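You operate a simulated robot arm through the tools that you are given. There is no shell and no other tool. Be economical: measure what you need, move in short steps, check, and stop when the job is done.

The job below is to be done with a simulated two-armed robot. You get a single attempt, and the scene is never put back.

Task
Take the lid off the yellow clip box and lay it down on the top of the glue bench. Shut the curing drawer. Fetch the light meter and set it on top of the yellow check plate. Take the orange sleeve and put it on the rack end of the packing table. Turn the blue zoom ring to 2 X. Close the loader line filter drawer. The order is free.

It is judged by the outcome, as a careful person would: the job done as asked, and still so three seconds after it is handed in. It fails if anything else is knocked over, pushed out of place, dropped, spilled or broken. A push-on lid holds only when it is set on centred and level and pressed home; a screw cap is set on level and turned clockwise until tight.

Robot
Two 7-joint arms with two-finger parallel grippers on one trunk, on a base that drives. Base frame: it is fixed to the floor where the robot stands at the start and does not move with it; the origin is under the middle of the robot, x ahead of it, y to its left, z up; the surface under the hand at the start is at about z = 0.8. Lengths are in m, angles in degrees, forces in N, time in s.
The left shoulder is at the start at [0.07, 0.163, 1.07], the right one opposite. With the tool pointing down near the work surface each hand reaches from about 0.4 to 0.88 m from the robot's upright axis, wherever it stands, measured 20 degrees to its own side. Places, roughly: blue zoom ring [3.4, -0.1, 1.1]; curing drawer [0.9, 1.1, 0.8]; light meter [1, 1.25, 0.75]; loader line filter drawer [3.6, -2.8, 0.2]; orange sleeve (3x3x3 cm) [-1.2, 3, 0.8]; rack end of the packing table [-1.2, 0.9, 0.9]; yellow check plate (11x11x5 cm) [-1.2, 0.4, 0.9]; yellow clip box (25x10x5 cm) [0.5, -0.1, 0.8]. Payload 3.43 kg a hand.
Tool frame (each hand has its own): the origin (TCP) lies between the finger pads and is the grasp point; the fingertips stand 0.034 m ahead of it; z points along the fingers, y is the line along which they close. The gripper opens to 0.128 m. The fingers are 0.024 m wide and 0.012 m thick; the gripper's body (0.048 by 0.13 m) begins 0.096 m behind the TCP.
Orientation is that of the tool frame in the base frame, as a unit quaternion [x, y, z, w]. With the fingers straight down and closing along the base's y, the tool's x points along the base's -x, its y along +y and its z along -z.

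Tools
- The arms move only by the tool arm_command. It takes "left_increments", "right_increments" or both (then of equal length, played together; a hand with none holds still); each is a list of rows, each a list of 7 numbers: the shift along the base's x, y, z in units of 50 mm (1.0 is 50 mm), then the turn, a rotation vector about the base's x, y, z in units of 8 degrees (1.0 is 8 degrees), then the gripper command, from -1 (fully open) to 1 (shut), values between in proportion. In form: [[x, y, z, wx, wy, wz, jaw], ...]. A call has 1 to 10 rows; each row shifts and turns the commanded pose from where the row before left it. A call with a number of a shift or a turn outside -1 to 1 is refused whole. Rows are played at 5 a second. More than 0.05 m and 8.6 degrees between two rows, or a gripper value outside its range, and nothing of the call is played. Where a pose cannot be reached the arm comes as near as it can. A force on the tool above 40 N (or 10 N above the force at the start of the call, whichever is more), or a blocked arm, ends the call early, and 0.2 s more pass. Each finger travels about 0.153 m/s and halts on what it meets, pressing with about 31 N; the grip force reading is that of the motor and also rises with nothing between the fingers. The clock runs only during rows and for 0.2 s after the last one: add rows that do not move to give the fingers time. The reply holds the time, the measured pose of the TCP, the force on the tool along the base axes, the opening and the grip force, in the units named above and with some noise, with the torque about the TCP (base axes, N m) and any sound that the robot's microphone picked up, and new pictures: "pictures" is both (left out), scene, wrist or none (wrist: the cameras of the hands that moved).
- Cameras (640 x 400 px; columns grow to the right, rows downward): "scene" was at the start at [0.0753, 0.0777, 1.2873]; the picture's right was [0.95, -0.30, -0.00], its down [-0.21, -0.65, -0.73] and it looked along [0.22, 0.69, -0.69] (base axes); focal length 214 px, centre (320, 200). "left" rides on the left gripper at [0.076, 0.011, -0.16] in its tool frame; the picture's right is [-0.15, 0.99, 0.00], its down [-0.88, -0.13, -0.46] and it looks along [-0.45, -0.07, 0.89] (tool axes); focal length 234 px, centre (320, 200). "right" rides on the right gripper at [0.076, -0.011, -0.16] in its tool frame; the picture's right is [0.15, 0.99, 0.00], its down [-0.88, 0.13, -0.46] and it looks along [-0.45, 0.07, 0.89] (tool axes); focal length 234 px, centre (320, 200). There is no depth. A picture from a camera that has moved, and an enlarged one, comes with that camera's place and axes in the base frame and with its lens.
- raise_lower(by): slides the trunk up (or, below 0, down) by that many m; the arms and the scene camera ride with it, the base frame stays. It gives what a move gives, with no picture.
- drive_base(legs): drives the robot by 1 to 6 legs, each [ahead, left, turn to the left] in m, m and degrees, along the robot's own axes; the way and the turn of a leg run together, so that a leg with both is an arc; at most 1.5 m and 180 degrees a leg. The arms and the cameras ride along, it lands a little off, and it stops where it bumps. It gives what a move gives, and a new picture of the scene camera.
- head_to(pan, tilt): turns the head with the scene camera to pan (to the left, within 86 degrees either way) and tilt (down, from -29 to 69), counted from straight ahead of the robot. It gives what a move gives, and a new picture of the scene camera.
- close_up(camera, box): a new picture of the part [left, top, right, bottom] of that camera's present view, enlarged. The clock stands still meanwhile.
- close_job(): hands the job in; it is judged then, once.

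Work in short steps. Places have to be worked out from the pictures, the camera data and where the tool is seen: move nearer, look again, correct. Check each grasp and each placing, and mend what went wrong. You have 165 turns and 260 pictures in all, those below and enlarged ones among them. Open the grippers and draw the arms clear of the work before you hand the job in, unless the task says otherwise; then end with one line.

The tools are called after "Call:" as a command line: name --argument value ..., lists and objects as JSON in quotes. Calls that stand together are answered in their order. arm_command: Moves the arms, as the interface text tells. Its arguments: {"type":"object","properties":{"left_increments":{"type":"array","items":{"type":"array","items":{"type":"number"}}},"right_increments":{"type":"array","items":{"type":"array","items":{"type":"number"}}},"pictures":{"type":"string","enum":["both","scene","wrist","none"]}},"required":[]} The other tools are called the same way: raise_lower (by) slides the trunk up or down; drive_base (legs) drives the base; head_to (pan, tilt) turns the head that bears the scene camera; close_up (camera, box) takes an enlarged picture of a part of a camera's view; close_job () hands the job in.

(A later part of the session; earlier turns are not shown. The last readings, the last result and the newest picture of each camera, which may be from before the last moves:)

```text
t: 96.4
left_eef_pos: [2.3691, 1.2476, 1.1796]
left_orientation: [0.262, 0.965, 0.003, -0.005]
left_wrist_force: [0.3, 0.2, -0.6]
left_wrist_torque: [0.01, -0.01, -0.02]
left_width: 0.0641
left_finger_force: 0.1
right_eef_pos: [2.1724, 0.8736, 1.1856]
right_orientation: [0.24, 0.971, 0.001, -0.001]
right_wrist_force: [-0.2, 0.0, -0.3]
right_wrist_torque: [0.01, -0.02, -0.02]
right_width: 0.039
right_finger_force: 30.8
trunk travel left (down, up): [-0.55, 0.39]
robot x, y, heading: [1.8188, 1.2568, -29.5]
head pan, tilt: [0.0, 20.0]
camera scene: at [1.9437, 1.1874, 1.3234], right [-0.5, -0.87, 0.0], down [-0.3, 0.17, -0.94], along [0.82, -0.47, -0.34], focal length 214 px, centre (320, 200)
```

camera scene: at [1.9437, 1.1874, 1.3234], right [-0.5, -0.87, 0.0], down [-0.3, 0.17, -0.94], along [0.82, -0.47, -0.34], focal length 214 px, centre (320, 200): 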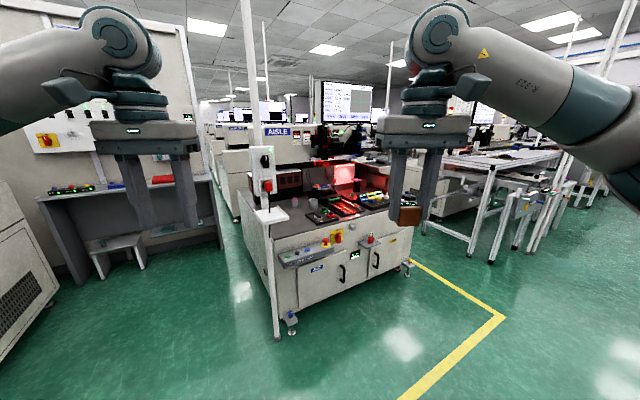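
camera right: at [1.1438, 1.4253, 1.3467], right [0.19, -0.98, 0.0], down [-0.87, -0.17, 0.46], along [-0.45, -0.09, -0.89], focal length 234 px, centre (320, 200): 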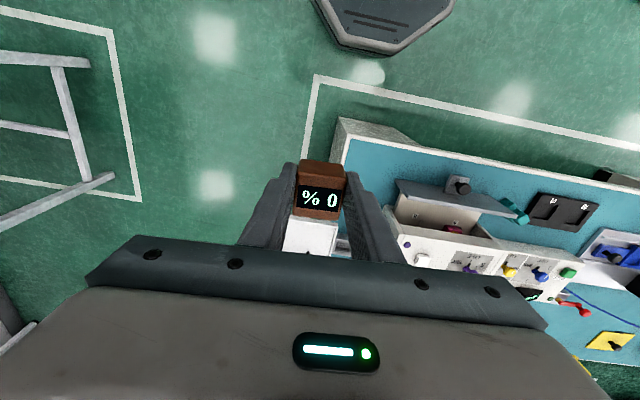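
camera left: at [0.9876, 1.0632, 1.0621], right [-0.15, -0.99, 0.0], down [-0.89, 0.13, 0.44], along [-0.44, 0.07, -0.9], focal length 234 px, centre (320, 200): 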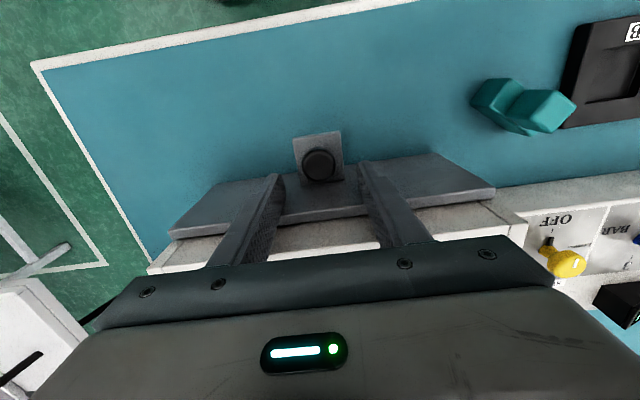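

The zoom ring is on the machine at right of centre (front x≈2.95, y −0.4…0.9). I drive to about [2.3, 0.1], clear of the bottle on the floor, and face it.

Call:
drive_base --legs '[[0, 0, -36], [1.25, 0, 0], [0, 0, 65.5]]'

Call:
head_to --pan 0 --tilt 15

Call:
close_up --camera "scene" --box '[220, 130, 460, 280]'

```text
t: 107.3
left_eef_pos: [2.8156, 0.3806, 1.1797]
left_orientation: [0.007, 1.0, 0.001, -0.007]
left_wrist_force: [0.9, 0.3, -0.1]
left_wrist_torque: [0.01, 0.0, 0.02]
left_width: 0.0641
left_finger_force: 0.1
right_eef_pos: [2.8294, -0.041, 1.187]
right_orientation: [-0.015, 1.0, 0.0, 0.0]
right_wrist_force: [0.2, -0.1, -0.2]
right_wrist_torque: [-0.03, -0.02, -0.04]
right_width: 0.0393
right_finger_force: 30.7
trunk travel left (down, up): [-0.55, 0.39]
robot x, y, heading: [2.3263, 0.119, -0.1]
head pan, tilt: [0.0, 20.0]
camera scene: at [2.475, 0.1173, 1.3235], right [0.0, -1.0, 0.0], down [-0.34, 0.0, -0.94], along [0.94, 0.0, -0.34], focal length 214 px, centre (320, 200)
```

scene: 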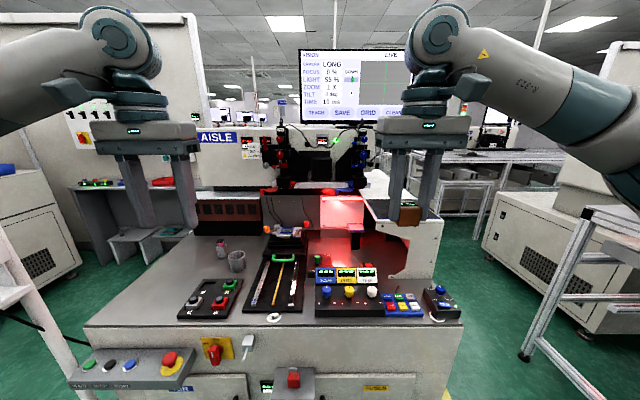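

```text
t: 107.9
left_eef_pos: [2.8152, 0.38, 1.1795]
left_orientation: [0.008, 1.0, 0.001, -0.006]
left_wrist_force: [-0.2, 0.0, -0.1]
left_wrist_torque: [-0.02, -0.01, 0.03]
left_width: 0.064
left_finger_force: 0.1
right_eef_pos: [2.83, -0.0408, 1.1884]
right_orientation: [-0.016, 1.0, 0.0, -0.001]
right_wrist_force: [0.1, -0.1, -0.2]
right_wrist_torque: [-0.05, -0.03, 0.0]
right_width: 0.0392
right_finger_force: 31.3
trunk travel left (down, up): [-0.55, 0.39]
robot x, y, heading: [2.3301, 0.1204, -0.1]
head pan, tilt: [0.0, 15.0]
camera scene: at [2.4753, 0.1172, 1.3316], right [0.0, -1.0, 0.0], down [-0.26, 0.0, -0.97], along [0.97, 0.0, -0.26], focal length 214 px, centre (320, 200)
```

scene: 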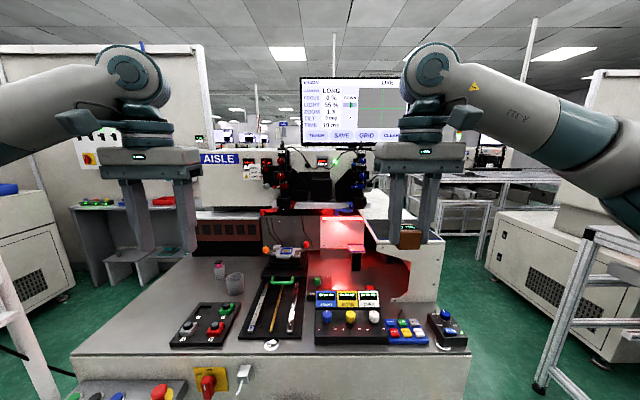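

```text
2.67 times, centred on (340, 205) of scene
camera zoom: at [2.4753, 0.1172, 1.3316], right [0.0, -1.0, 0.0], down [-0.26, 0.0, -0.97], along [0.97, 0.0, -0.26], focal length 572 px, centre (267, 187)
```

zoom: 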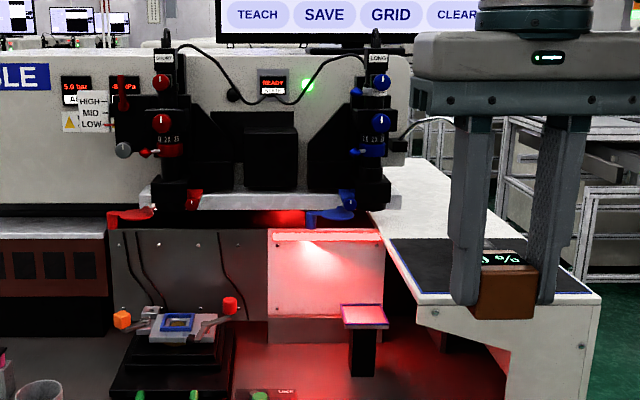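

I see two lens columns, SHORT (red) and LONG (blue); the screen reads ZOOM 1 X. I enlarge the blue column and the screen.

Call:
close_up --camera "scene" --box '[335, 145, 383, 220]'

Call:
close_up --camera "scene" --box '[296, 70, 408, 145]'

```text
5.33 times, centred on (359, 182) of scene
camera zoom: at [2.4753, 0.1172, 1.3316], right [0.0, -1.0, 0.0], down [-0.26, 0.0, -0.97], along [0.97, 0.0, -0.26], focal length 1144 px, centre (112, 293)
```

zoom: 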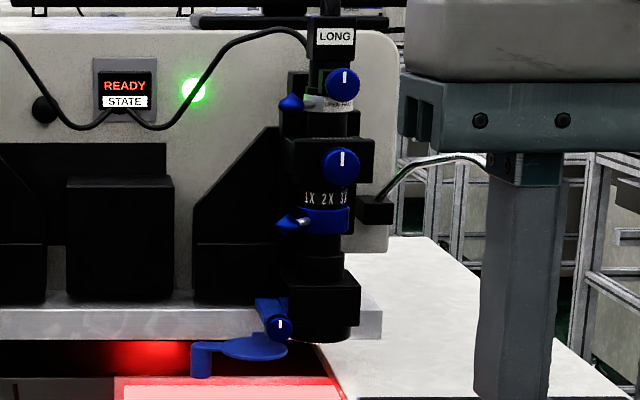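

```text
5.33 times, centred on (352, 108) of scene
camera zoom: at [2.4753, 0.1172, 1.3316], right [0.0, -1.0, 0.0], down [-0.26, 0.0, -0.97], along [0.97, 0.0, -0.26], focal length 1144 px, centre (149, 693)
```

zoom: 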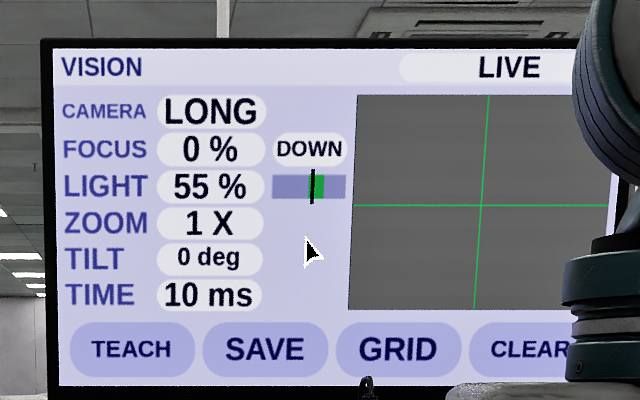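

The zoom ring is the blue ring under the 1X/2X/3X scale at about [3.4, −0.055, 1.145], now at 1X, with a small lever to its left. I drive closer and to the right so the left hand can come at it, pointing forward.

Call:
drive_base --legs '[[0.15, -0.27, 0]]'

Call:
close_up --camera "scene" --box '[256, 140, 352, 200]'

```text
t: 110.0
left_eef_pos: [2.9647, 0.1115, 1.1801]
left_orientation: [0.006, 1.0, 0.001, -0.007]
left_wrist_force: [0.0, -0.7, -0.2]
left_wrist_torque: [0.02, 0.01, -0.01]
left_width: 0.064
left_finger_force: 0.0
right_eef_pos: [2.9815, -0.3086, 1.1875]
right_orientation: [-0.017, 1.0, 0.0, -0.001]
right_wrist_force: [0.5, -0.7, -1.1]
right_wrist_torque: [0.02, 0.02, 0.0]
right_width: 0.0387
right_finger_force: 31.1
trunk travel left (down, up): [-0.55, 0.39]
robot x, y, heading: [2.4842, -0.151, -0.1]
head pan, tilt: [0.0, 15.0]
camera scene: at [2.6258, -0.1523, 1.3317], right [0.0, -1.0, 0.0], down [-0.26, 0.0, -0.97], along [0.97, 0.0, -0.26], focal length 214 px, centre (320, 200)
```

scene: 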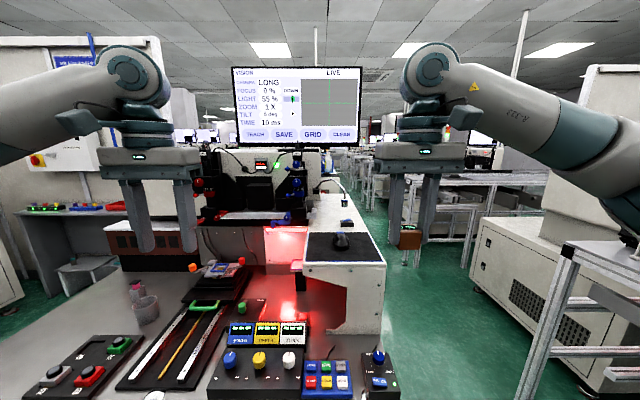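

```text
6.67 times, centred on (304, 170) of scene
camera zoom: at [2.6258, -0.1523, 1.3317], right [0.0, -1.0, 0.0], down [-0.26, 0.0, -0.97], along [0.97, 0.0, -0.26], focal length 1430 px, centre (427, 400)
```

zoom: 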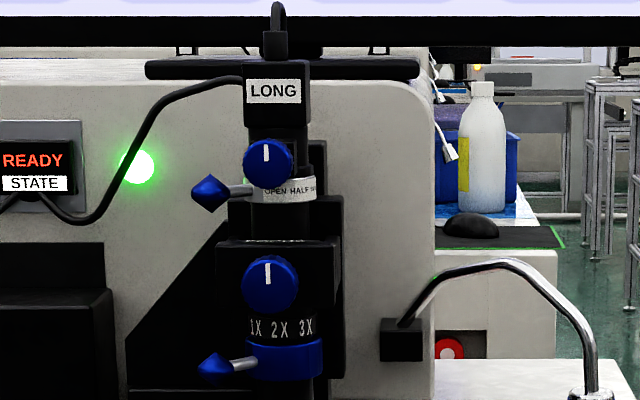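

Triangulated: ring axis ≈ [3.465, −0.067], z 1.13; its lever's blue cone tip is at ≈ [3.415, −0.021, 1.127], pointing ~43° to the left (1X). 2X is straight toward −x. I turn the left hand to point forward, fingers closed, staged in front of it.

Call:
arm_command --left_increments '[[0.3, -0.1, 0, 0, -1, 0, 1], [0.3, -0.1, 0, 0, -1, 0, 1], [0.3, -0.1, 0, 0, -1, 0, 1], [0.3, -0.1, 0, 0, -1, 0, 1], [0.3, -0.1, 0, 0, -1, 0, 1], [0.3, -0.1, 0, 0, -1, 0, 1], [0.3, -0.1, 0, 0, -1, 0, 1], [0.3, -0.1, 0, 0, -1, 0, 1], [0.3, -0.1, 0, 0, -1, 0, 1], [0.3, -0.1, 0, 0, -1, 0, 1]]'

```text
t: 112.2
left_eef_pos: [3.1158, 0.0609, 1.1795]
left_orientation: [0.004, 0.77, 0.004, 0.638]
left_wrist_force: [0.1, 0.2, -0.6]
left_wrist_torque: [0.0, -0.01, -0.02]
left_width: 0.0
left_finger_force: 30.8
right_eef_pos: [2.9804, -0.3086, 1.1871]
right_orientation: [-0.016, 1.0, 0.0, -0.001]
right_wrist_force: [0.4, -0.1, -1.3]
right_wrist_torque: [-0.01, 0.04, -0.02]
right_width: 0.0392
right_finger_force: 31.0
trunk travel left (down, up): [-0.55, 0.39]
robot x, y, heading: [2.4839, -0.1476, 0.2]
head pan, tilt: [0.0, 15.0]
camera scene: at [2.6266, -0.152, 1.3316], right [0.0, -1.0, 0.0], down [-0.26, 0.0, -0.97], along [0.97, 0.0, -0.26], focal length 214 px, centre (320, 200)
camera left: at [2.9456, 0.074, 1.1352], right [0.03, 0.99, 0.15], down [-0.29, -0.14, 0.95], along [0.96, -0.07, 0.28], focal length 234 px, centre (320, 200)
```

scene: 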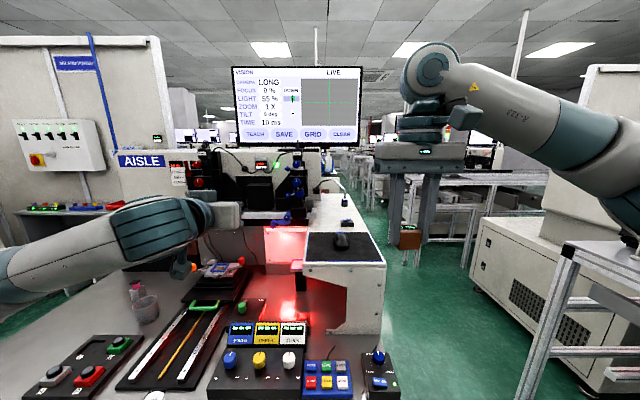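
left: 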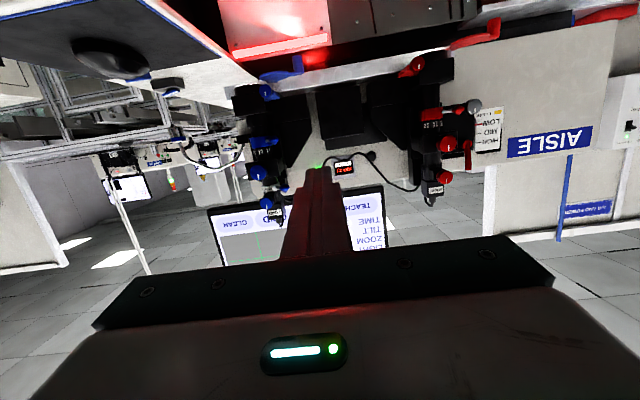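

I finish the turn and come up beside the lever on its left: TCP [3.33, 0.02, 1.128].

Call:
arm_command --left_increments '[[0.86, -0.16, -0.2, 0, -1, 0, 1], [0.86, -0.16, -0.2, 0, -0.2, 0, 1], [0.86, -0.16, -0.2, 0, 0, 0, 1], [0.86, -0.16, -0.2, 0, 0, 0, 1], [0.86, -0.16, -0.22, 0, 0, 0, 1]]' --pictures "wrist"

Call:
close_up --camera "scene" --box '[240, 140, 336, 215]'

```text
t: 113.4
left_eef_pos: [3.3305, 0.0211, 1.1275]
left_orientation: [0.003, 0.714, 0.006, 0.7]
left_wrist_force: [0.1, -0.4, -0.5]
left_wrist_torque: [-0.02, 0.01, 0.02]
left_width: 0.0
left_finger_force: 31.2
right_eef_pos: [2.9818, -0.3108, 1.1867]
right_orientation: [-0.017, 1.0, 0.0, -0.001]
right_wrist_force: [0.2, 0.4, -1.7]
right_wrist_torque: [0.05, 0.01, 0.0]
right_width: 0.0391
right_finger_force: 31.4
trunk travel left (down, up): [-0.55, 0.39]
robot x, y, heading: [2.4807, -0.15, -0.0]
head pan, tilt: [0.0, 15.0]
camera left: at [3.1709, 0.0339, 1.0561], right [0.0, 0.99, 0.16], down [-0.44, -0.14, 0.89], along [0.9, -0.07, 0.43], focal length 234 px, centre (320, 200)
```

left: 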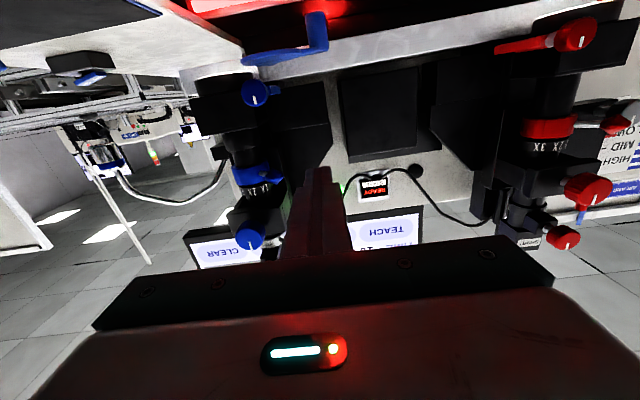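

```text
5.33 times, centred on (288, 178) of scene
camera zoom: at [2.6266, -0.1532, 1.3316], right [0.0, -1.0, 0.0], down [-0.26, 0.0, -0.97], along [0.97, 0.0, -0.26], focal length 1144 px, centre (491, 320)
```

zoom: 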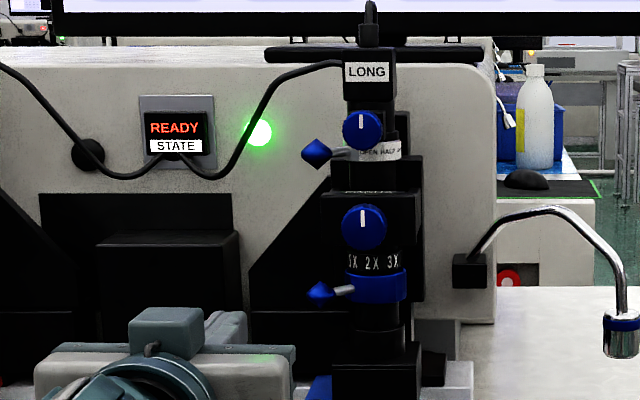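

I enlarge the wrist view to judge the lever's depth and direction.

Call:
close_up --camera "left" --box '[200, 120, 360, 220]'

Call:
close_up --camera "scene" --box '[280, 180, 320, 205]'

```text
4.00 times, centred on (280, 170) of left
camera zoom: at [3.1709, 0.0339, 1.0561], right [0.0, 0.99, 0.16], down [-0.44, -0.14, 0.89], along [0.9, -0.07, 0.43], focal length 937 px, centre (480, 320)
```

zoom: 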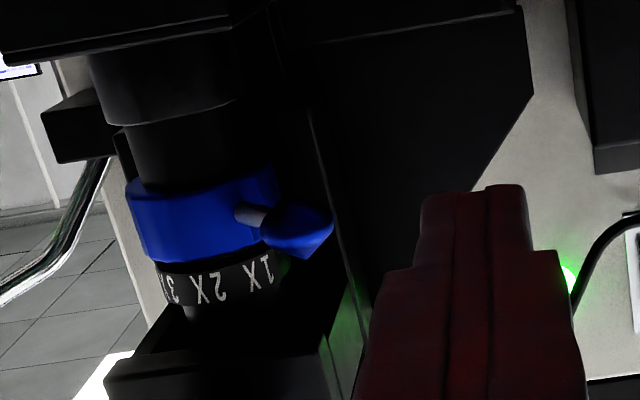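

```text
16.00 times, centred on (300, 192) of scene
camera zoom: at [2.6266, -0.1532, 1.3316], right [0.0, -1.0, 0.0], down [-0.26, 0.0, -0.97], along [0.97, 0.0, -0.26], focal length 3432 px, centre (640, 320)
```

zoom: 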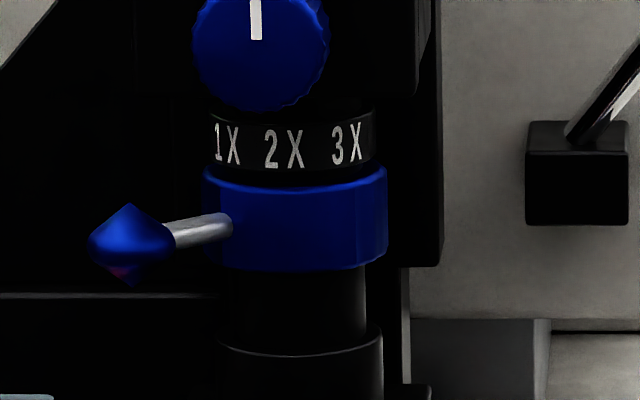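

Cone centre ≈ [3.4215, −0.032, 1.139], lever at 45°, ring axis ≈ [3.456, −0.067]. I advance beside the cone and push toward −y, most of the way, then read the screen.

Call:
arm_command --left_increments '[[0.6, 0, 0.1, 0, 0, 0, 1], [0.6, 0, 0.12, 0, 0, 0, 1], [0, -0.3, 0, 0, 0, 0, 1], [0, -0.3, 0, 0, 0, 0, 1], [0, -0.2, 0, 0, 0, 0, 1], [0, -0.2, 0, 0, 0, 0, 1]]' --pictures "none"

Call:
close_up --camera "scene" --box '[265, 165, 329, 205]'

Call:
close_up --camera "scene" --box '[232, 65, 328, 125]'

```text
t: 114.8
left_eef_pos: [3.3854, -0.0159, 1.1403]
left_orientation: [-0.002, 0.714, 0.008, 0.7]
left_wrist_force: [-28.3, 30.0, -6.4]
left_wrist_torque: [0.15, 0.2, 0.48]
left_width: 0.0002
left_finger_force: 30.9
right_eef_pos: [2.9769, -0.3011, 1.1891]
right_orientation: [-0.018, 1.0, -0.003, 0.001]
right_wrist_force: [-0.1, 0.7, -1.0]
right_wrist_torque: [0.02, 0.02, -0.02]
right_width: 0.039
right_finger_force: 31.2
trunk travel left (down, up): [-0.55, 0.39]
robot x, y, heading: [2.4813, -0.1487, 0.2]
head pan, tilt: [0.0, 15.0]
```

```text
10.00 times, centred on (297, 185) of scene
camera zoom: at [2.6209, -0.1454, 1.3321], right [0.0, -1.0, 0.0], down [-0.26, -0.01, -0.97], along [0.97, 0.0, -0.26], focal length 2145 px, centre (550, 350)
```

zoom: 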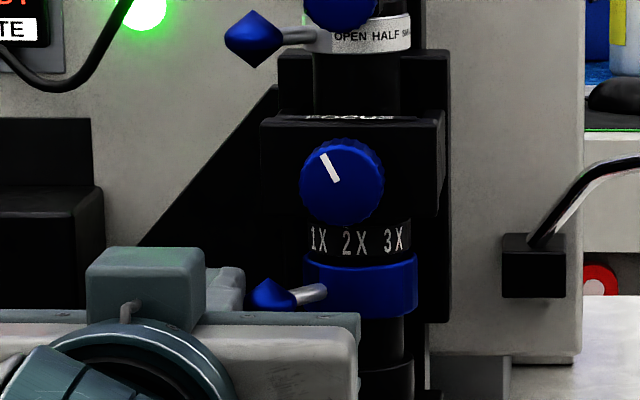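

```text
6.67 times, centred on (280, 95) of scene
camera zoom: at [2.6209, -0.1454, 1.3321], right [0.0, -1.0, 0.0], down [-0.26, -0.01, -0.97], along [0.97, 0.0, -0.26], focal length 1430 px, centre (587, 900)
```

zoom: 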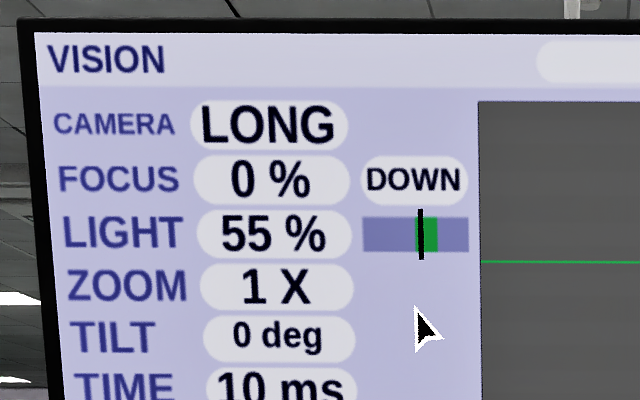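

The lever is under load but the focus knob above seems to have turned; I check the contact from the wrist camera before going on.

Call:
close_up --camera "left" --box '[200, 120, 360, 220]'

```text
4.00 times, centred on (280, 170) of left
camera zoom: at [3.2254, -0.0053, 1.069], right [-0.01, 0.99, 0.15], down [-0.44, -0.14, 0.89], along [0.9, -0.06, 0.43], focal length 937 px, centre (480, 320)
```

zoom: 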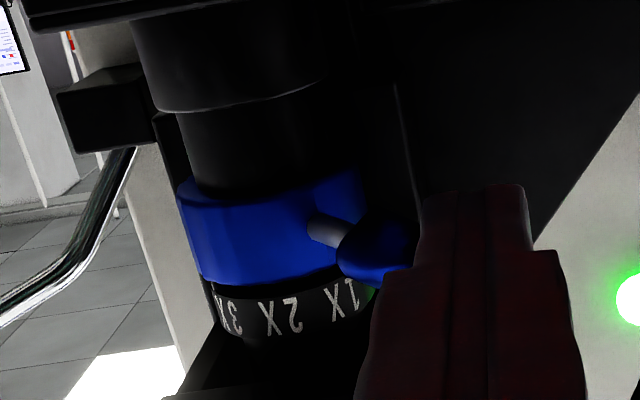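

The push met the cone mostly along the lever, so it gives little torque. I back off to the left and look at the knob again.

Call:
arm_command --left_increments '[[0, 0.3, 0, 0, 0, 0, 1], [0, 0.6, 0, 0, 0, 0, 1], [-0.6, 0.3, 0, 0, 0, 0, 1], [-0.8, 0, 0, 0, 0, 0, 1]]' --pictures "none"

Call:
close_up --camera "scene" --box '[265, 160, 329, 205]'

```text
t: 115.8
left_eef_pos: [3.3201, 0.0302, 1.1409]
left_orientation: [0.004, 0.714, 0.005, 0.7]
left_wrist_force: [-0.3, -0.4, 0.1]
left_wrist_torque: [-0.01, 0.0, 0.03]
left_width: 0.0
left_finger_force: 31.0
right_eef_pos: [2.9806, -0.311, 1.1874]
right_orientation: [-0.017, 1.0, 0.0, 0.0]
right_wrist_force: [0.4, 0.6, -0.7]
right_wrist_torque: [0.01, 0.0, 0.03]
right_width: 0.0392
right_finger_force: 31.0
trunk travel left (down, up): [-0.55, 0.39]
robot x, y, heading: [2.4809, -0.1511, -0.2]
head pan, tilt: [0.0, 15.0]
```

```text
8.89 times, centred on (297, 182) of scene
camera zoom: at [2.6254, -0.1532, 1.3318], right [0.0, -1.0, 0.0], down [-0.26, 0.0, -0.97], along [0.97, 0.0, -0.26], focal length 1906 px, centre (524, 356)
```

zoom: 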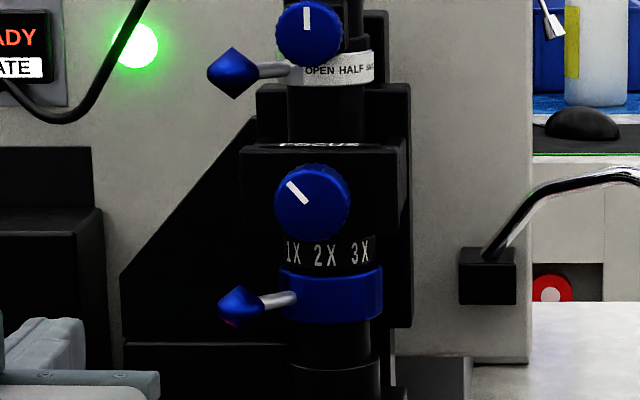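

The focus knob's mark has turned further without contact; I check whether it keeps moving on its own and what the screen says.

Call:
arm_command --left_increments '[[0, 0, 0, 0, 0, 0, 1], [0, 0, 0, 0, 0, 0, 1], [0, 0, 0, 0, 0, 0, 1], [0, 0, 0, 0, 0, 0, 1], [0, 0, 0, 0, 0, 0, 1]]' --pictures "none"

Call:
close_up --camera "scene" --box '[225, 60, 353, 205]'

```text
t: 117.0
left_eef_pos: [3.3211, 0.0323, 1.1401]
left_orientation: [0.004, 0.714, 0.004, 0.7]
left_wrist_force: [-0.2, 0.1, 0.4]
left_wrist_torque: [-0.03, 0.02, 0.02]
left_width: 0.0
left_finger_force: 30.5
right_eef_pos: [2.9813, -0.308, 1.186]
right_orientation: [-0.017, 1.0, 0.0, 0.0]
right_wrist_force: [-0.5, -0.3, -0.7]
right_wrist_torque: [0.02, 0.02, -0.01]
right_width: 0.039
right_finger_force: 30.9
trunk travel left (down, up): [-0.55, 0.39]
robot x, y, heading: [2.4836, -0.1504, -0.1]
head pan, tilt: [0.0, 15.0]
```

```text
2.76 times, centred on (289, 132) of scene
camera zoom: at [2.6257, -0.1522, 1.3317], right [0.0, -1.0, 0.0], down [-0.26, 0.0, -0.97], along [0.97, 0.0, -0.26], focal length 592 px, centre (406, 386)
```

zoom: 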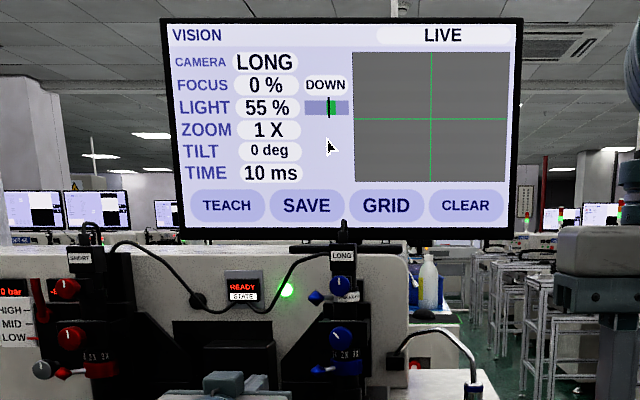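

Call:
close_up --camera "scene" --box '[265, 160, 329, 205]'

```text
8.89 times, centred on (297, 182) of scene
camera zoom: at [2.6257, -0.1522, 1.3317], right [0.0, -1.0, 0.0], down [-0.26, 0.0, -0.97], along [0.97, 0.0, -0.26], focal length 1906 px, centre (524, 356)
```

zoom: 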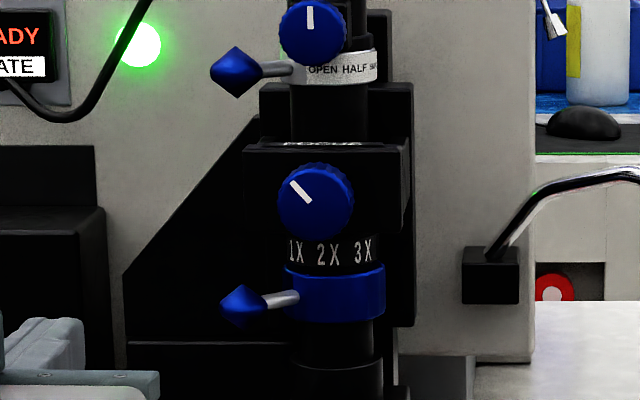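

The lens carriage is back-drivable: my push lifted it ~2 mm and so turned the focus knob. I'll now grip the lever's handle instead, with the hand aligned to the lever, so I can turn it cleanly and also set the carriage back down. First I turn the hand 45°, jaw open 4 cm.

Call:
arm_command --left_increments '[[0.1, 0, 0, 0, 0.13, 0, 0.375], [0.1, 0, 0, 0, 0, -0.94, 0.375], [0.1, 0, 0, 0, 0, -0.94, 0.375], [0.1, -0.05, 0, 0, 0, -0.94, 0.375], [0.1, -0.05, 0, 0, 0, -0.94, 0.375], [0.1, -0.05, 0, 0, 0, -0.94, 0.375], [0.1, -0.05, 0, 0, 0, -0.94, 0.375]]' --pictures "none"

Call:
close_up --camera "left" --box '[220, 110, 420, 235]'

Call:
close_up --camera "scene" --box '[249, 150, 345, 210]'

```text
t: 118.6
left_eef_pos: [3.3553, 0.0213, 1.1394]
left_orientation: [0.28, 0.665, -0.261, 0.642]
left_wrist_force: [-0.1, -0.2, 0.5]
left_wrist_torque: [-0.03, -0.02, 0.01]
left_width: 0.0402
left_finger_force: 0.1
right_eef_pos: [2.9807, -0.309, 1.1875]
right_orientation: [-0.017, 1.0, -0.001, -0.002]
right_wrist_force: [0.4, -0.6, -1.3]
right_wrist_torque: [0.02, 0.01, -0.02]
right_width: 0.0392
right_finger_force: 31.1
trunk travel left (down, up): [-0.55, 0.39]
robot x, y, heading: [2.4782, -0.1506, 0.1]
head pan, tilt: [0.0, 15.0]
```

```text
3.20 times, centred on (320, 172) of left
camera zoom: at [3.2503, 0.1466, 1.0706], right [0.7, 0.69, 0.16], down [-0.4, 0.2, 0.9], along [0.59, -0.69, 0.42], focal length 749 px, centre (320, 288)
```

zoom: 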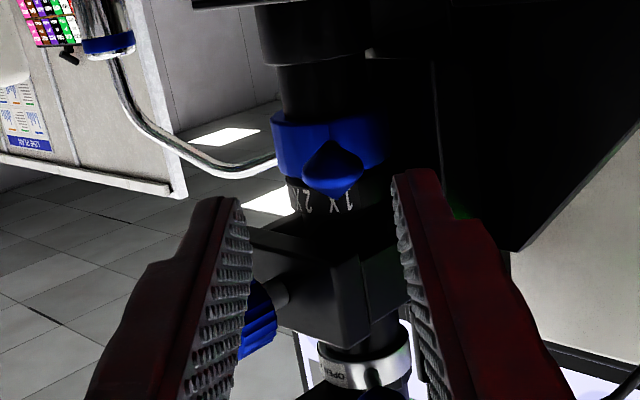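

```text
6.67 times, centred on (297, 180) of scene
camera zoom: at [2.6261, -0.1522, 1.3316], right [0.0, -1.0, 0.0], down [-0.26, 0.0, -0.97], along [0.97, 0.0, -0.26], focal length 1430 px, centre (473, 333)
```

zoom: 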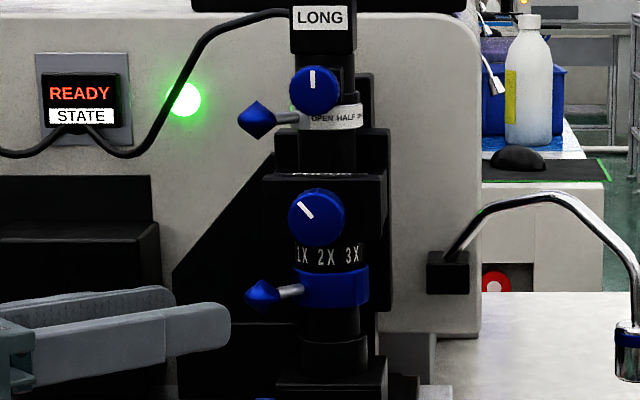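

Handle centre ≈ [3.418, −0.0325, 1.142]; the hand is aligned. I advance to straddle it and close.

Call:
arm_command --left_increments '[[0.5, -0.43, 0.03, 0, 0, 0, 0.375], [0.4, -0.35, 0, 0, 0, 0, 0.375], [0.22, -0.18, 0, 0, 0, 0, 0.375], [0, 0, 0, 0, 0, 0, 0.6], [0, 0, 0, 0, 0, 0, 0.9], [0, 0, 0, 0, 0, 0, 0.9]]' --pictures "none"

Call:
close_up --camera "left" --box '[220, 110, 420, 235]'

Call:
close_up --camera "scene" --box '[249, 150, 345, 210]'

```text
t: 120.0
left_eef_pos: [3.4115, -0.0271, 1.141]
left_orientation: [0.281, 0.664, -0.263, 0.642]
left_wrist_force: [-4.5, -2.3, -2.2]
left_wrist_torque: [0.02, 0.07, -0.06]
left_width: 0.0202
left_finger_force: 45.7
right_eef_pos: [2.9797, -0.3098, 1.1874]
right_orientation: [-0.016, 1.0, 0.0, 0.0]
right_wrist_force: [-0.1, 0.6, -0.8]
right_wrist_torque: [-0.01, -0.03, -0.05]
right_width: 0.039
right_finger_force: 30.9
trunk travel left (down, up): [-0.55, 0.39]
robot x, y, heading: [2.4795, -0.1509, 0.2]
head pan, tilt: [0.0, 15.0]
```

```text
3.20 times, centred on (320, 172) of left
camera zoom: at [3.3056, 0.097, 1.0724], right [0.7, 0.69, 0.16], down [-0.4, 0.2, 0.9], along [0.59, -0.69, 0.42], focal length 749 px, centre (320, 288)
```

zoom: 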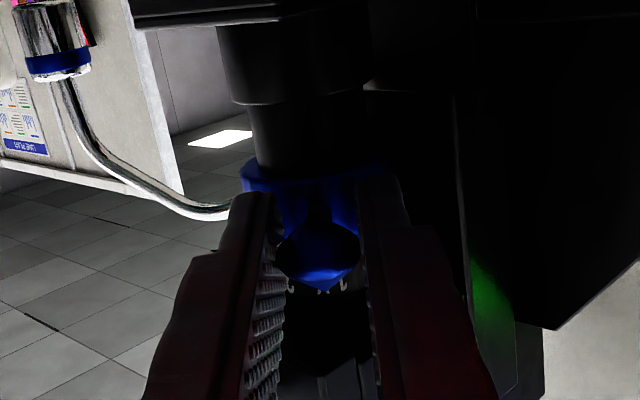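

```text
6.67 times, centred on (297, 180) of scene
camera zoom: at [2.6251, -0.1528, 1.3317], right [0.0, -1.0, 0.0], down [-0.26, 0.0, -0.97], along [0.97, 0.0, -0.26], focal length 1430 px, centre (473, 333)
```

zoom: 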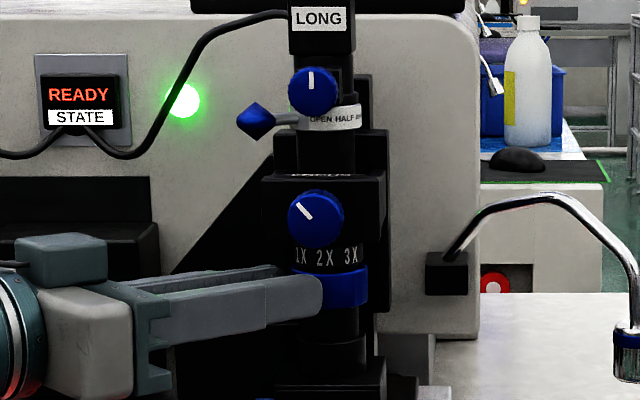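

The handle is gripped (20 mm). I turn it about the ring axis in 8° steps, easing down half a millimetre each; first three steps.

Call:
arm_command --left_increments '[[-0.102, -0.132, -0.01, 0, 0, 1, 0.9], [-0.084, -0.144, -0.01, 0, 0, 1, 0.9], [-0.064, -0.156, -0.01, 0, 0, 1, 0.9]]' --pictures "none"

Call:
close_up --camera "scene" --box '[225, 60, 353, 210]'

Call:
close_up --camera "scene" --box '[249, 150, 345, 210]'

```text
t: 120.8
left_eef_pos: [3.3981, -0.048, 1.1417]
left_orientation: [0.134, 0.706, -0.122, 0.684]
left_wrist_force: [-0.4, 2.4, 3.6]
left_wrist_torque: [0.02, -0.43, 0.2]
left_width: 0.0202
left_finger_force: 45.6
right_eef_pos: [2.9804, -0.3087, 1.1872]
right_orientation: [-0.017, 1.0, 0.0, 0.0]
right_wrist_force: [-0.2, -0.6, -1.1]
right_wrist_torque: [0.04, -0.01, -0.02]
right_width: 0.0393
right_finger_force: 31.0
trunk travel left (down, up): [-0.55, 0.39]
robot x, y, heading: [2.4823, -0.1499, 0.3]
head pan, tilt: [0.0, 15.0]
```

```text
2.67 times, centred on (289, 135) of scene
camera zoom: at [2.6249, -0.1522, 1.3318], right [0.0, -1.0, 0.0], down [-0.26, 0.0, -0.97], along [0.97, 0.0, -0.26], focal length 572 px, centre (403, 373)
```

zoom: 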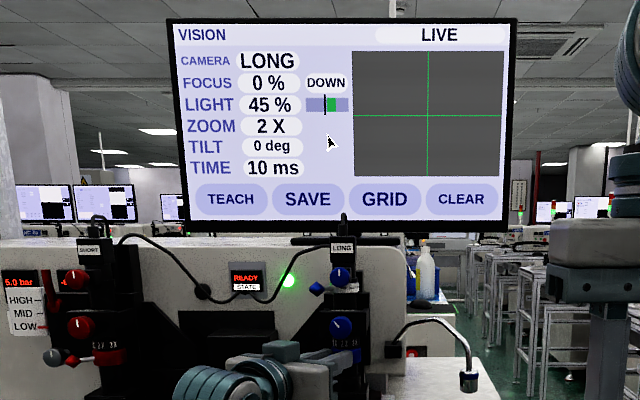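

```text
6.67 times, centred on (297, 180) of scene
camera zoom: at [2.6249, -0.1522, 1.3318], right [0.0, -1.0, 0.0], down [-0.26, 0.0, -0.97], along [0.97, 0.0, -0.26], focal length 1430 px, centre (473, 333)
```

zoom: 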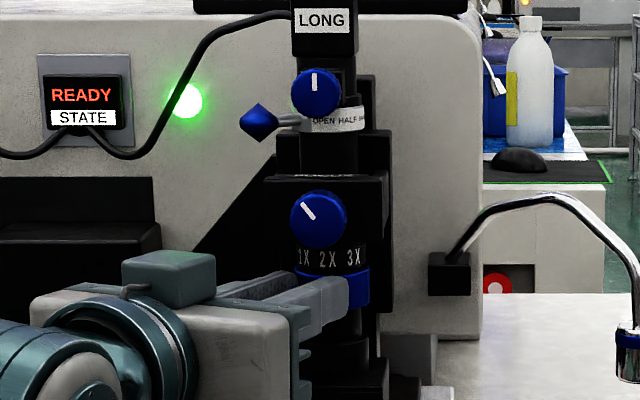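

The screen reads ZOOM 2 X already; I finish turning to the mark's centre (about 18° more).

Call:
arm_command --left_increments '[[-0.03, -0.16, -0.01, 0, 0, 1, 0.9], [-0.018, -0.166, -0.01, 0, 0, 1, 0.9], [0, -0.04, 0, 0, 0, 0.25, 0.9], [0, 0, 0, 0, 0, 0, 0.9]]' --pictures "none"

Call:
close_up --camera "scene" --box '[249, 150, 345, 210]'

Call:
close_up --camera "left" --box '[220, 110, 420, 235]'

```text
t: 121.8
left_eef_pos: [3.395, -0.0665, 1.1415]
left_orientation: [0.024, 0.72, -0.015, 0.694]
left_wrist_force: [-9.0, 1.5, 4.1]
left_wrist_torque: [-0.04, -0.35, 0.07]
left_width: 0.0201
left_finger_force: 44.9
right_eef_pos: [2.9792, -0.3103, 1.1865]
right_orientation: [-0.016, 1.0, 0.001, 0.001]
right_wrist_force: [0.1, -0.2, 0.5]
right_wrist_torque: [-0.03, -0.02, -0.02]
right_width: 0.0391
right_finger_force: 31.1
trunk travel left (down, up): [-0.55, 0.39]
robot x, y, heading: [2.4829, -0.1497, -0.3]
head pan, tilt: [0.0, 15.0]
```

```text
6.67 times, centred on (297, 180) of scene
camera zoom: at [2.6233, -0.1522, 1.3319], right [0.0, -1.0, 0.0], down [-0.26, 0.0, -0.97], along [0.97, 0.0, -0.26], focal length 1430 px, centre (473, 333)
```

zoom: 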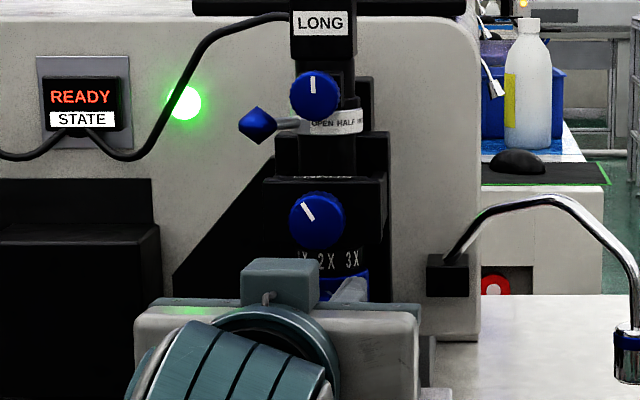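

```text
3.20 times, centred on (320, 172) of left
camera zoom: at [3.2337, -0.0452, 1.0712], right [0.06, 0.99, 0.16], down [-0.43, -0.12, 0.89], along [0.9, -0.12, 0.42], focal length 749 px, centre (320, 288)
```

zoom: 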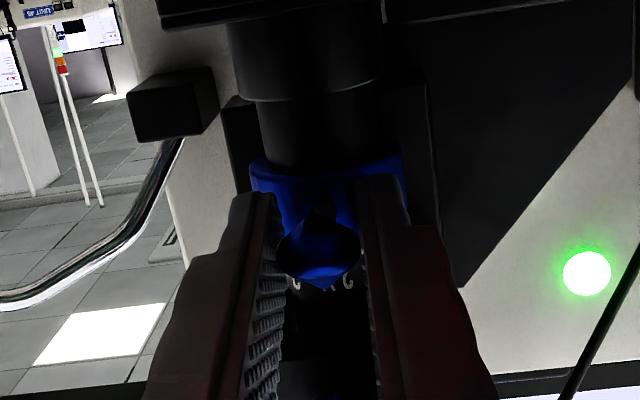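

The lever points straight back, 2X. The focus knob has come back partly (about −30°); I press the carriage gently down 2 mm while still gripping.

Call:
arm_command --left_increments '[[0, 0, -0.02, 0, 0, 0, 0.9], [0, 0, -0.02, 0, 0, 0, 0.9], [0, 0, 0, 0, 0, 0, 0.9]]' --pictures "none"

Call:
close_up --camera "scene" --box '[249, 150, 345, 210]'

```text
t: 122.6
left_eef_pos: [3.3933, -0.0665, 1.1385]
left_orientation: [0.023, 0.718, -0.015, 0.695]
left_wrist_force: [-8.2, 0.3, 4.7]
left_wrist_torque: [-0.04, -0.18, 0.02]
left_width: 0.0202
left_finger_force: 45.5
right_eef_pos: [2.9794, -0.3092, 1.1881]
right_orientation: [-0.017, 1.0, 0.0, 0.001]
right_wrist_force: [-0.1, 0.5, -0.8]
right_wrist_torque: [-0.01, 0.01, -0.04]
right_width: 0.0391
right_finger_force: 31.2
trunk travel left (down, up): [-0.55, 0.39]
robot x, y, heading: [2.4815, -0.1513, 0.0]
head pan, tilt: [0.0, 15.0]
```

```text
6.67 times, centred on (297, 180) of scene
camera zoom: at [2.6233, -0.1523, 1.3319], right [0.0, -1.0, 0.0], down [-0.26, 0.0, -0.97], along [0.97, 0.0, -0.26], focal length 1430 px, centre (473, 333)
```

zoom: 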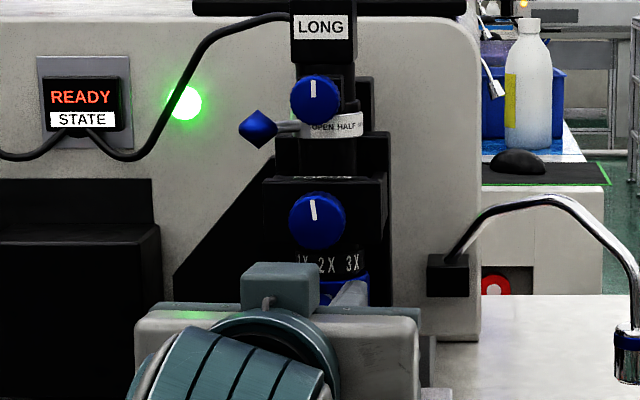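

Nearly upright now. Another 0.5 mm, then I release the handle and withdraw straight back.

Call:
arm_command --left_increments '[[0, 0, -0.012, 0, 0, 0, 0.9], [0, 0, 0, 0, 0, 0, 0.9]]' --pictures "none"

Call:
close_up --camera "scene" --box '[249, 150, 345, 210]'

```text
t: 123.2
left_eef_pos: [3.3947, -0.0663, 1.1377]
left_orientation: [0.023, 0.719, -0.014, 0.694]
left_wrist_force: [-9.3, 0.7, 5.7]
left_wrist_torque: [-0.01, -0.15, 0.03]
left_width: 0.0202
left_finger_force: 44.2
right_eef_pos: [2.9772, -0.3083, 1.1887]
right_orientation: [-0.017, 1.0, -0.001, 0.0]
right_wrist_force: [-0.4, 0.8, -1.0]
right_wrist_torque: [0.03, 0.03, 0.0]
right_width: 0.0391
right_finger_force: 30.7
trunk travel left (down, up): [-0.55, 0.39]
robot x, y, heading: [2.4789, -0.1513, -0.0]
head pan, tilt: [0.0, 15.0]
```

```text
6.67 times, centred on (297, 180) of scene
camera zoom: at [2.6232, -0.1523, 1.332], right [0.0, -1.0, 0.0], down [-0.26, 0.0, -0.97], along [0.97, 0.0, -0.26], focal length 1430 px, centre (473, 333)
```

zoom: 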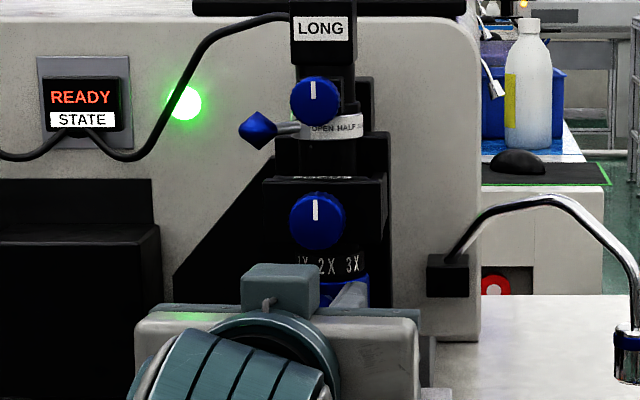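

Upright. Now release and withdraw.

Call:
arm_command --left_increments '[[0, 0, 0, 0, 0, 0, 0.6], [0, 0, 0, 0, 0, 0, 0.4], [0, 0, 0, 0, 0, 0, 0.4], [-0.6, 0, 0, 0, 0, 0, 0.4], [-0.8, 0, 0, 0, 0, 0, 0.4], [-0.8, 0.4, 0, 0, 0, 0, 0.4], [-0.8, 0.4, 0, 0, 0, 0, 0.4], [-0.8, 0.4, 0, 0, 0, 0, 0.4]]' --pictures "none"

Call:
close_up --camera "scene" --box '[225, 60, 353, 210]'

Call:
close_up --camera "scene" --box '[265, 165, 329, 205]'

```text
t: 125.0
left_eef_pos: [3.2043, -0.0052, 1.1361]
left_orientation: [0.023, 0.721, -0.014, 0.693]
left_wrist_force: [-0.1, 0.2, 0.4]
left_wrist_torque: [0.01, 0.01, 0.0]
left_width: 0.0382
left_finger_force: 0.1
right_eef_pos: [2.9807, -0.308, 1.1873]
right_orientation: [-0.017, 1.0, 0.0, -0.001]
right_wrist_force: [-0.8, -0.3, -0.3]
right_wrist_torque: [0.02, -0.01, -0.03]
right_width: 0.0389
right_finger_force: 31.0
trunk travel left (down, up): [-0.55, 0.39]
robot x, y, heading: [2.4808, -0.1513, 0.2]
head pan, tilt: [0.0, 15.0]
```

```text
2.67 times, centred on (289, 135) of scene
camera zoom: at [2.625, -0.1517, 1.3318], right [0.0, -1.0, 0.0], down [-0.26, 0.0, -0.97], along [0.97, 0.0, -0.26], focal length 572 px, centre (403, 373)
```

zoom: 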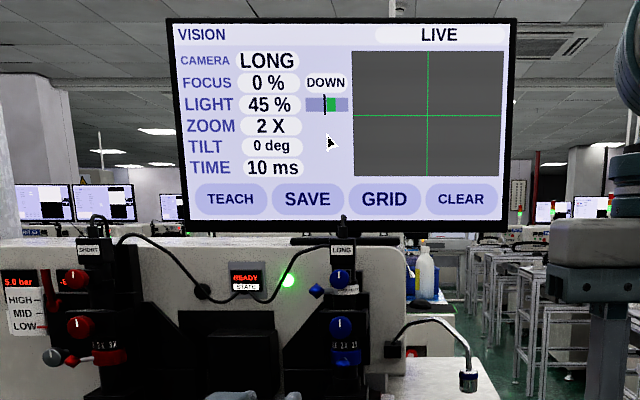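

```text
10.00 times, centred on (297, 185) of scene
camera zoom: at [2.625, -0.1517, 1.3318], right [0.0, -1.0, 0.0], down [-0.26, 0.0, -0.97], along [0.97, 0.0, -0.26], focal length 2145 px, centre (550, 350)
```

zoom: 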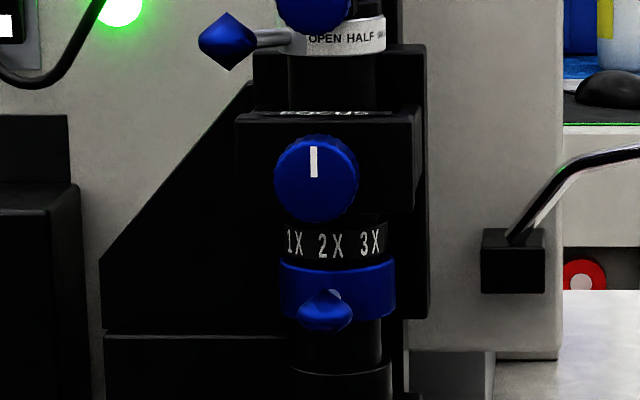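

ZOOM 2 X, focus knob upright as before. I back away and look right for the loader line filter drawer.

Call:
drive_base --legs '[[-0.4, 0, 0]]'

Call:
head_to --pan -70 --tilt 20

```text
t: 127.5
left_eef_pos: [2.8074, -0.0035, 1.1358]
left_orientation: [0.023, 0.721, -0.013, 0.693]
left_wrist_force: [-0.6, 0.0, 1.1]
left_wrist_torque: [-0.02, 0.02, 0.01]
left_width: 0.0382
left_finger_force: 0.1
right_eef_pos: [2.5826, -0.3081, 1.1869]
right_orientation: [-0.019, 1.0, 0.0, 0.0]
right_wrist_force: [-0.9, 0.5, -1.4]
right_wrist_torque: [-0.01, -0.03, 0.0]
right_width: 0.0391
right_finger_force: 31.0
trunk travel left (down, up): [-0.55, 0.39]
robot x, y, heading: [2.0875, -0.1497, 0.6]
head pan, tilt: [0.0, 15.0]
camera scene: at [2.2275, -0.1525, 1.3317], right [0.0, -1.0, 0.0], down [-0.26, 0.0, -0.97], along [0.97, 0.0, -0.26], focal length 214 px, centre (320, 200)
```

scene: 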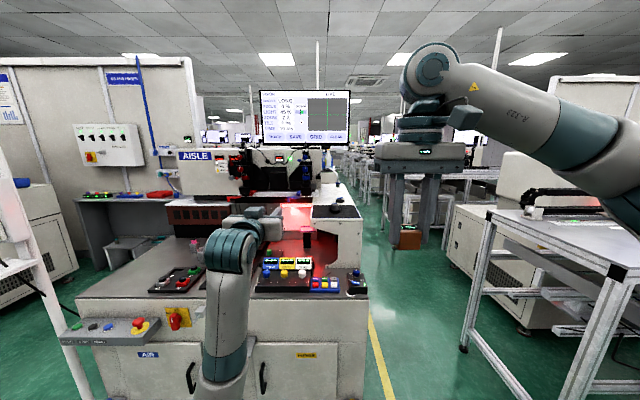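

```text
t: 128.9
left_eef_pos: [2.8072, -0.0023, 1.1369]
left_orientation: [0.022, 0.721, -0.013, 0.693]
left_wrist_force: [0.1, -0.6, 0.2]
left_wrist_torque: [-0.02, 0.0, -0.02]
left_width: 0.0383
left_finger_force: 0.1
right_eef_pos: [2.5842, -0.3072, 1.1874]
right_orientation: [-0.019, 1.0, 0.0, -0.001]
right_wrist_force: [0.0, -0.3, -0.4]
right_wrist_torque: [0.03, 0.01, -0.04]
right_width: 0.0392
right_finger_force: 31.1
trunk travel left (down, up): [-0.55, 0.39]
robot x, y, heading: [2.0864, -0.151, 0.4]
head pan, tilt: [-70.0, 20.0]
camera scene: at [2.1669, -0.2403, 1.3235], right [-0.94, -0.35, 0.0], down [-0.12, 0.32, -0.94], along [0.33, -0.88, -0.34], focal length 214 px, centre (320, 200)
```

scene: 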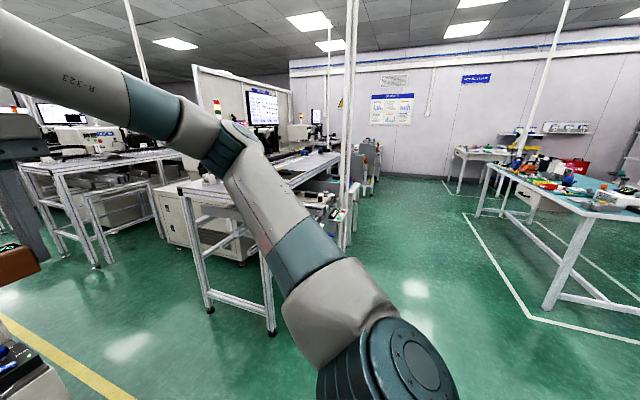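

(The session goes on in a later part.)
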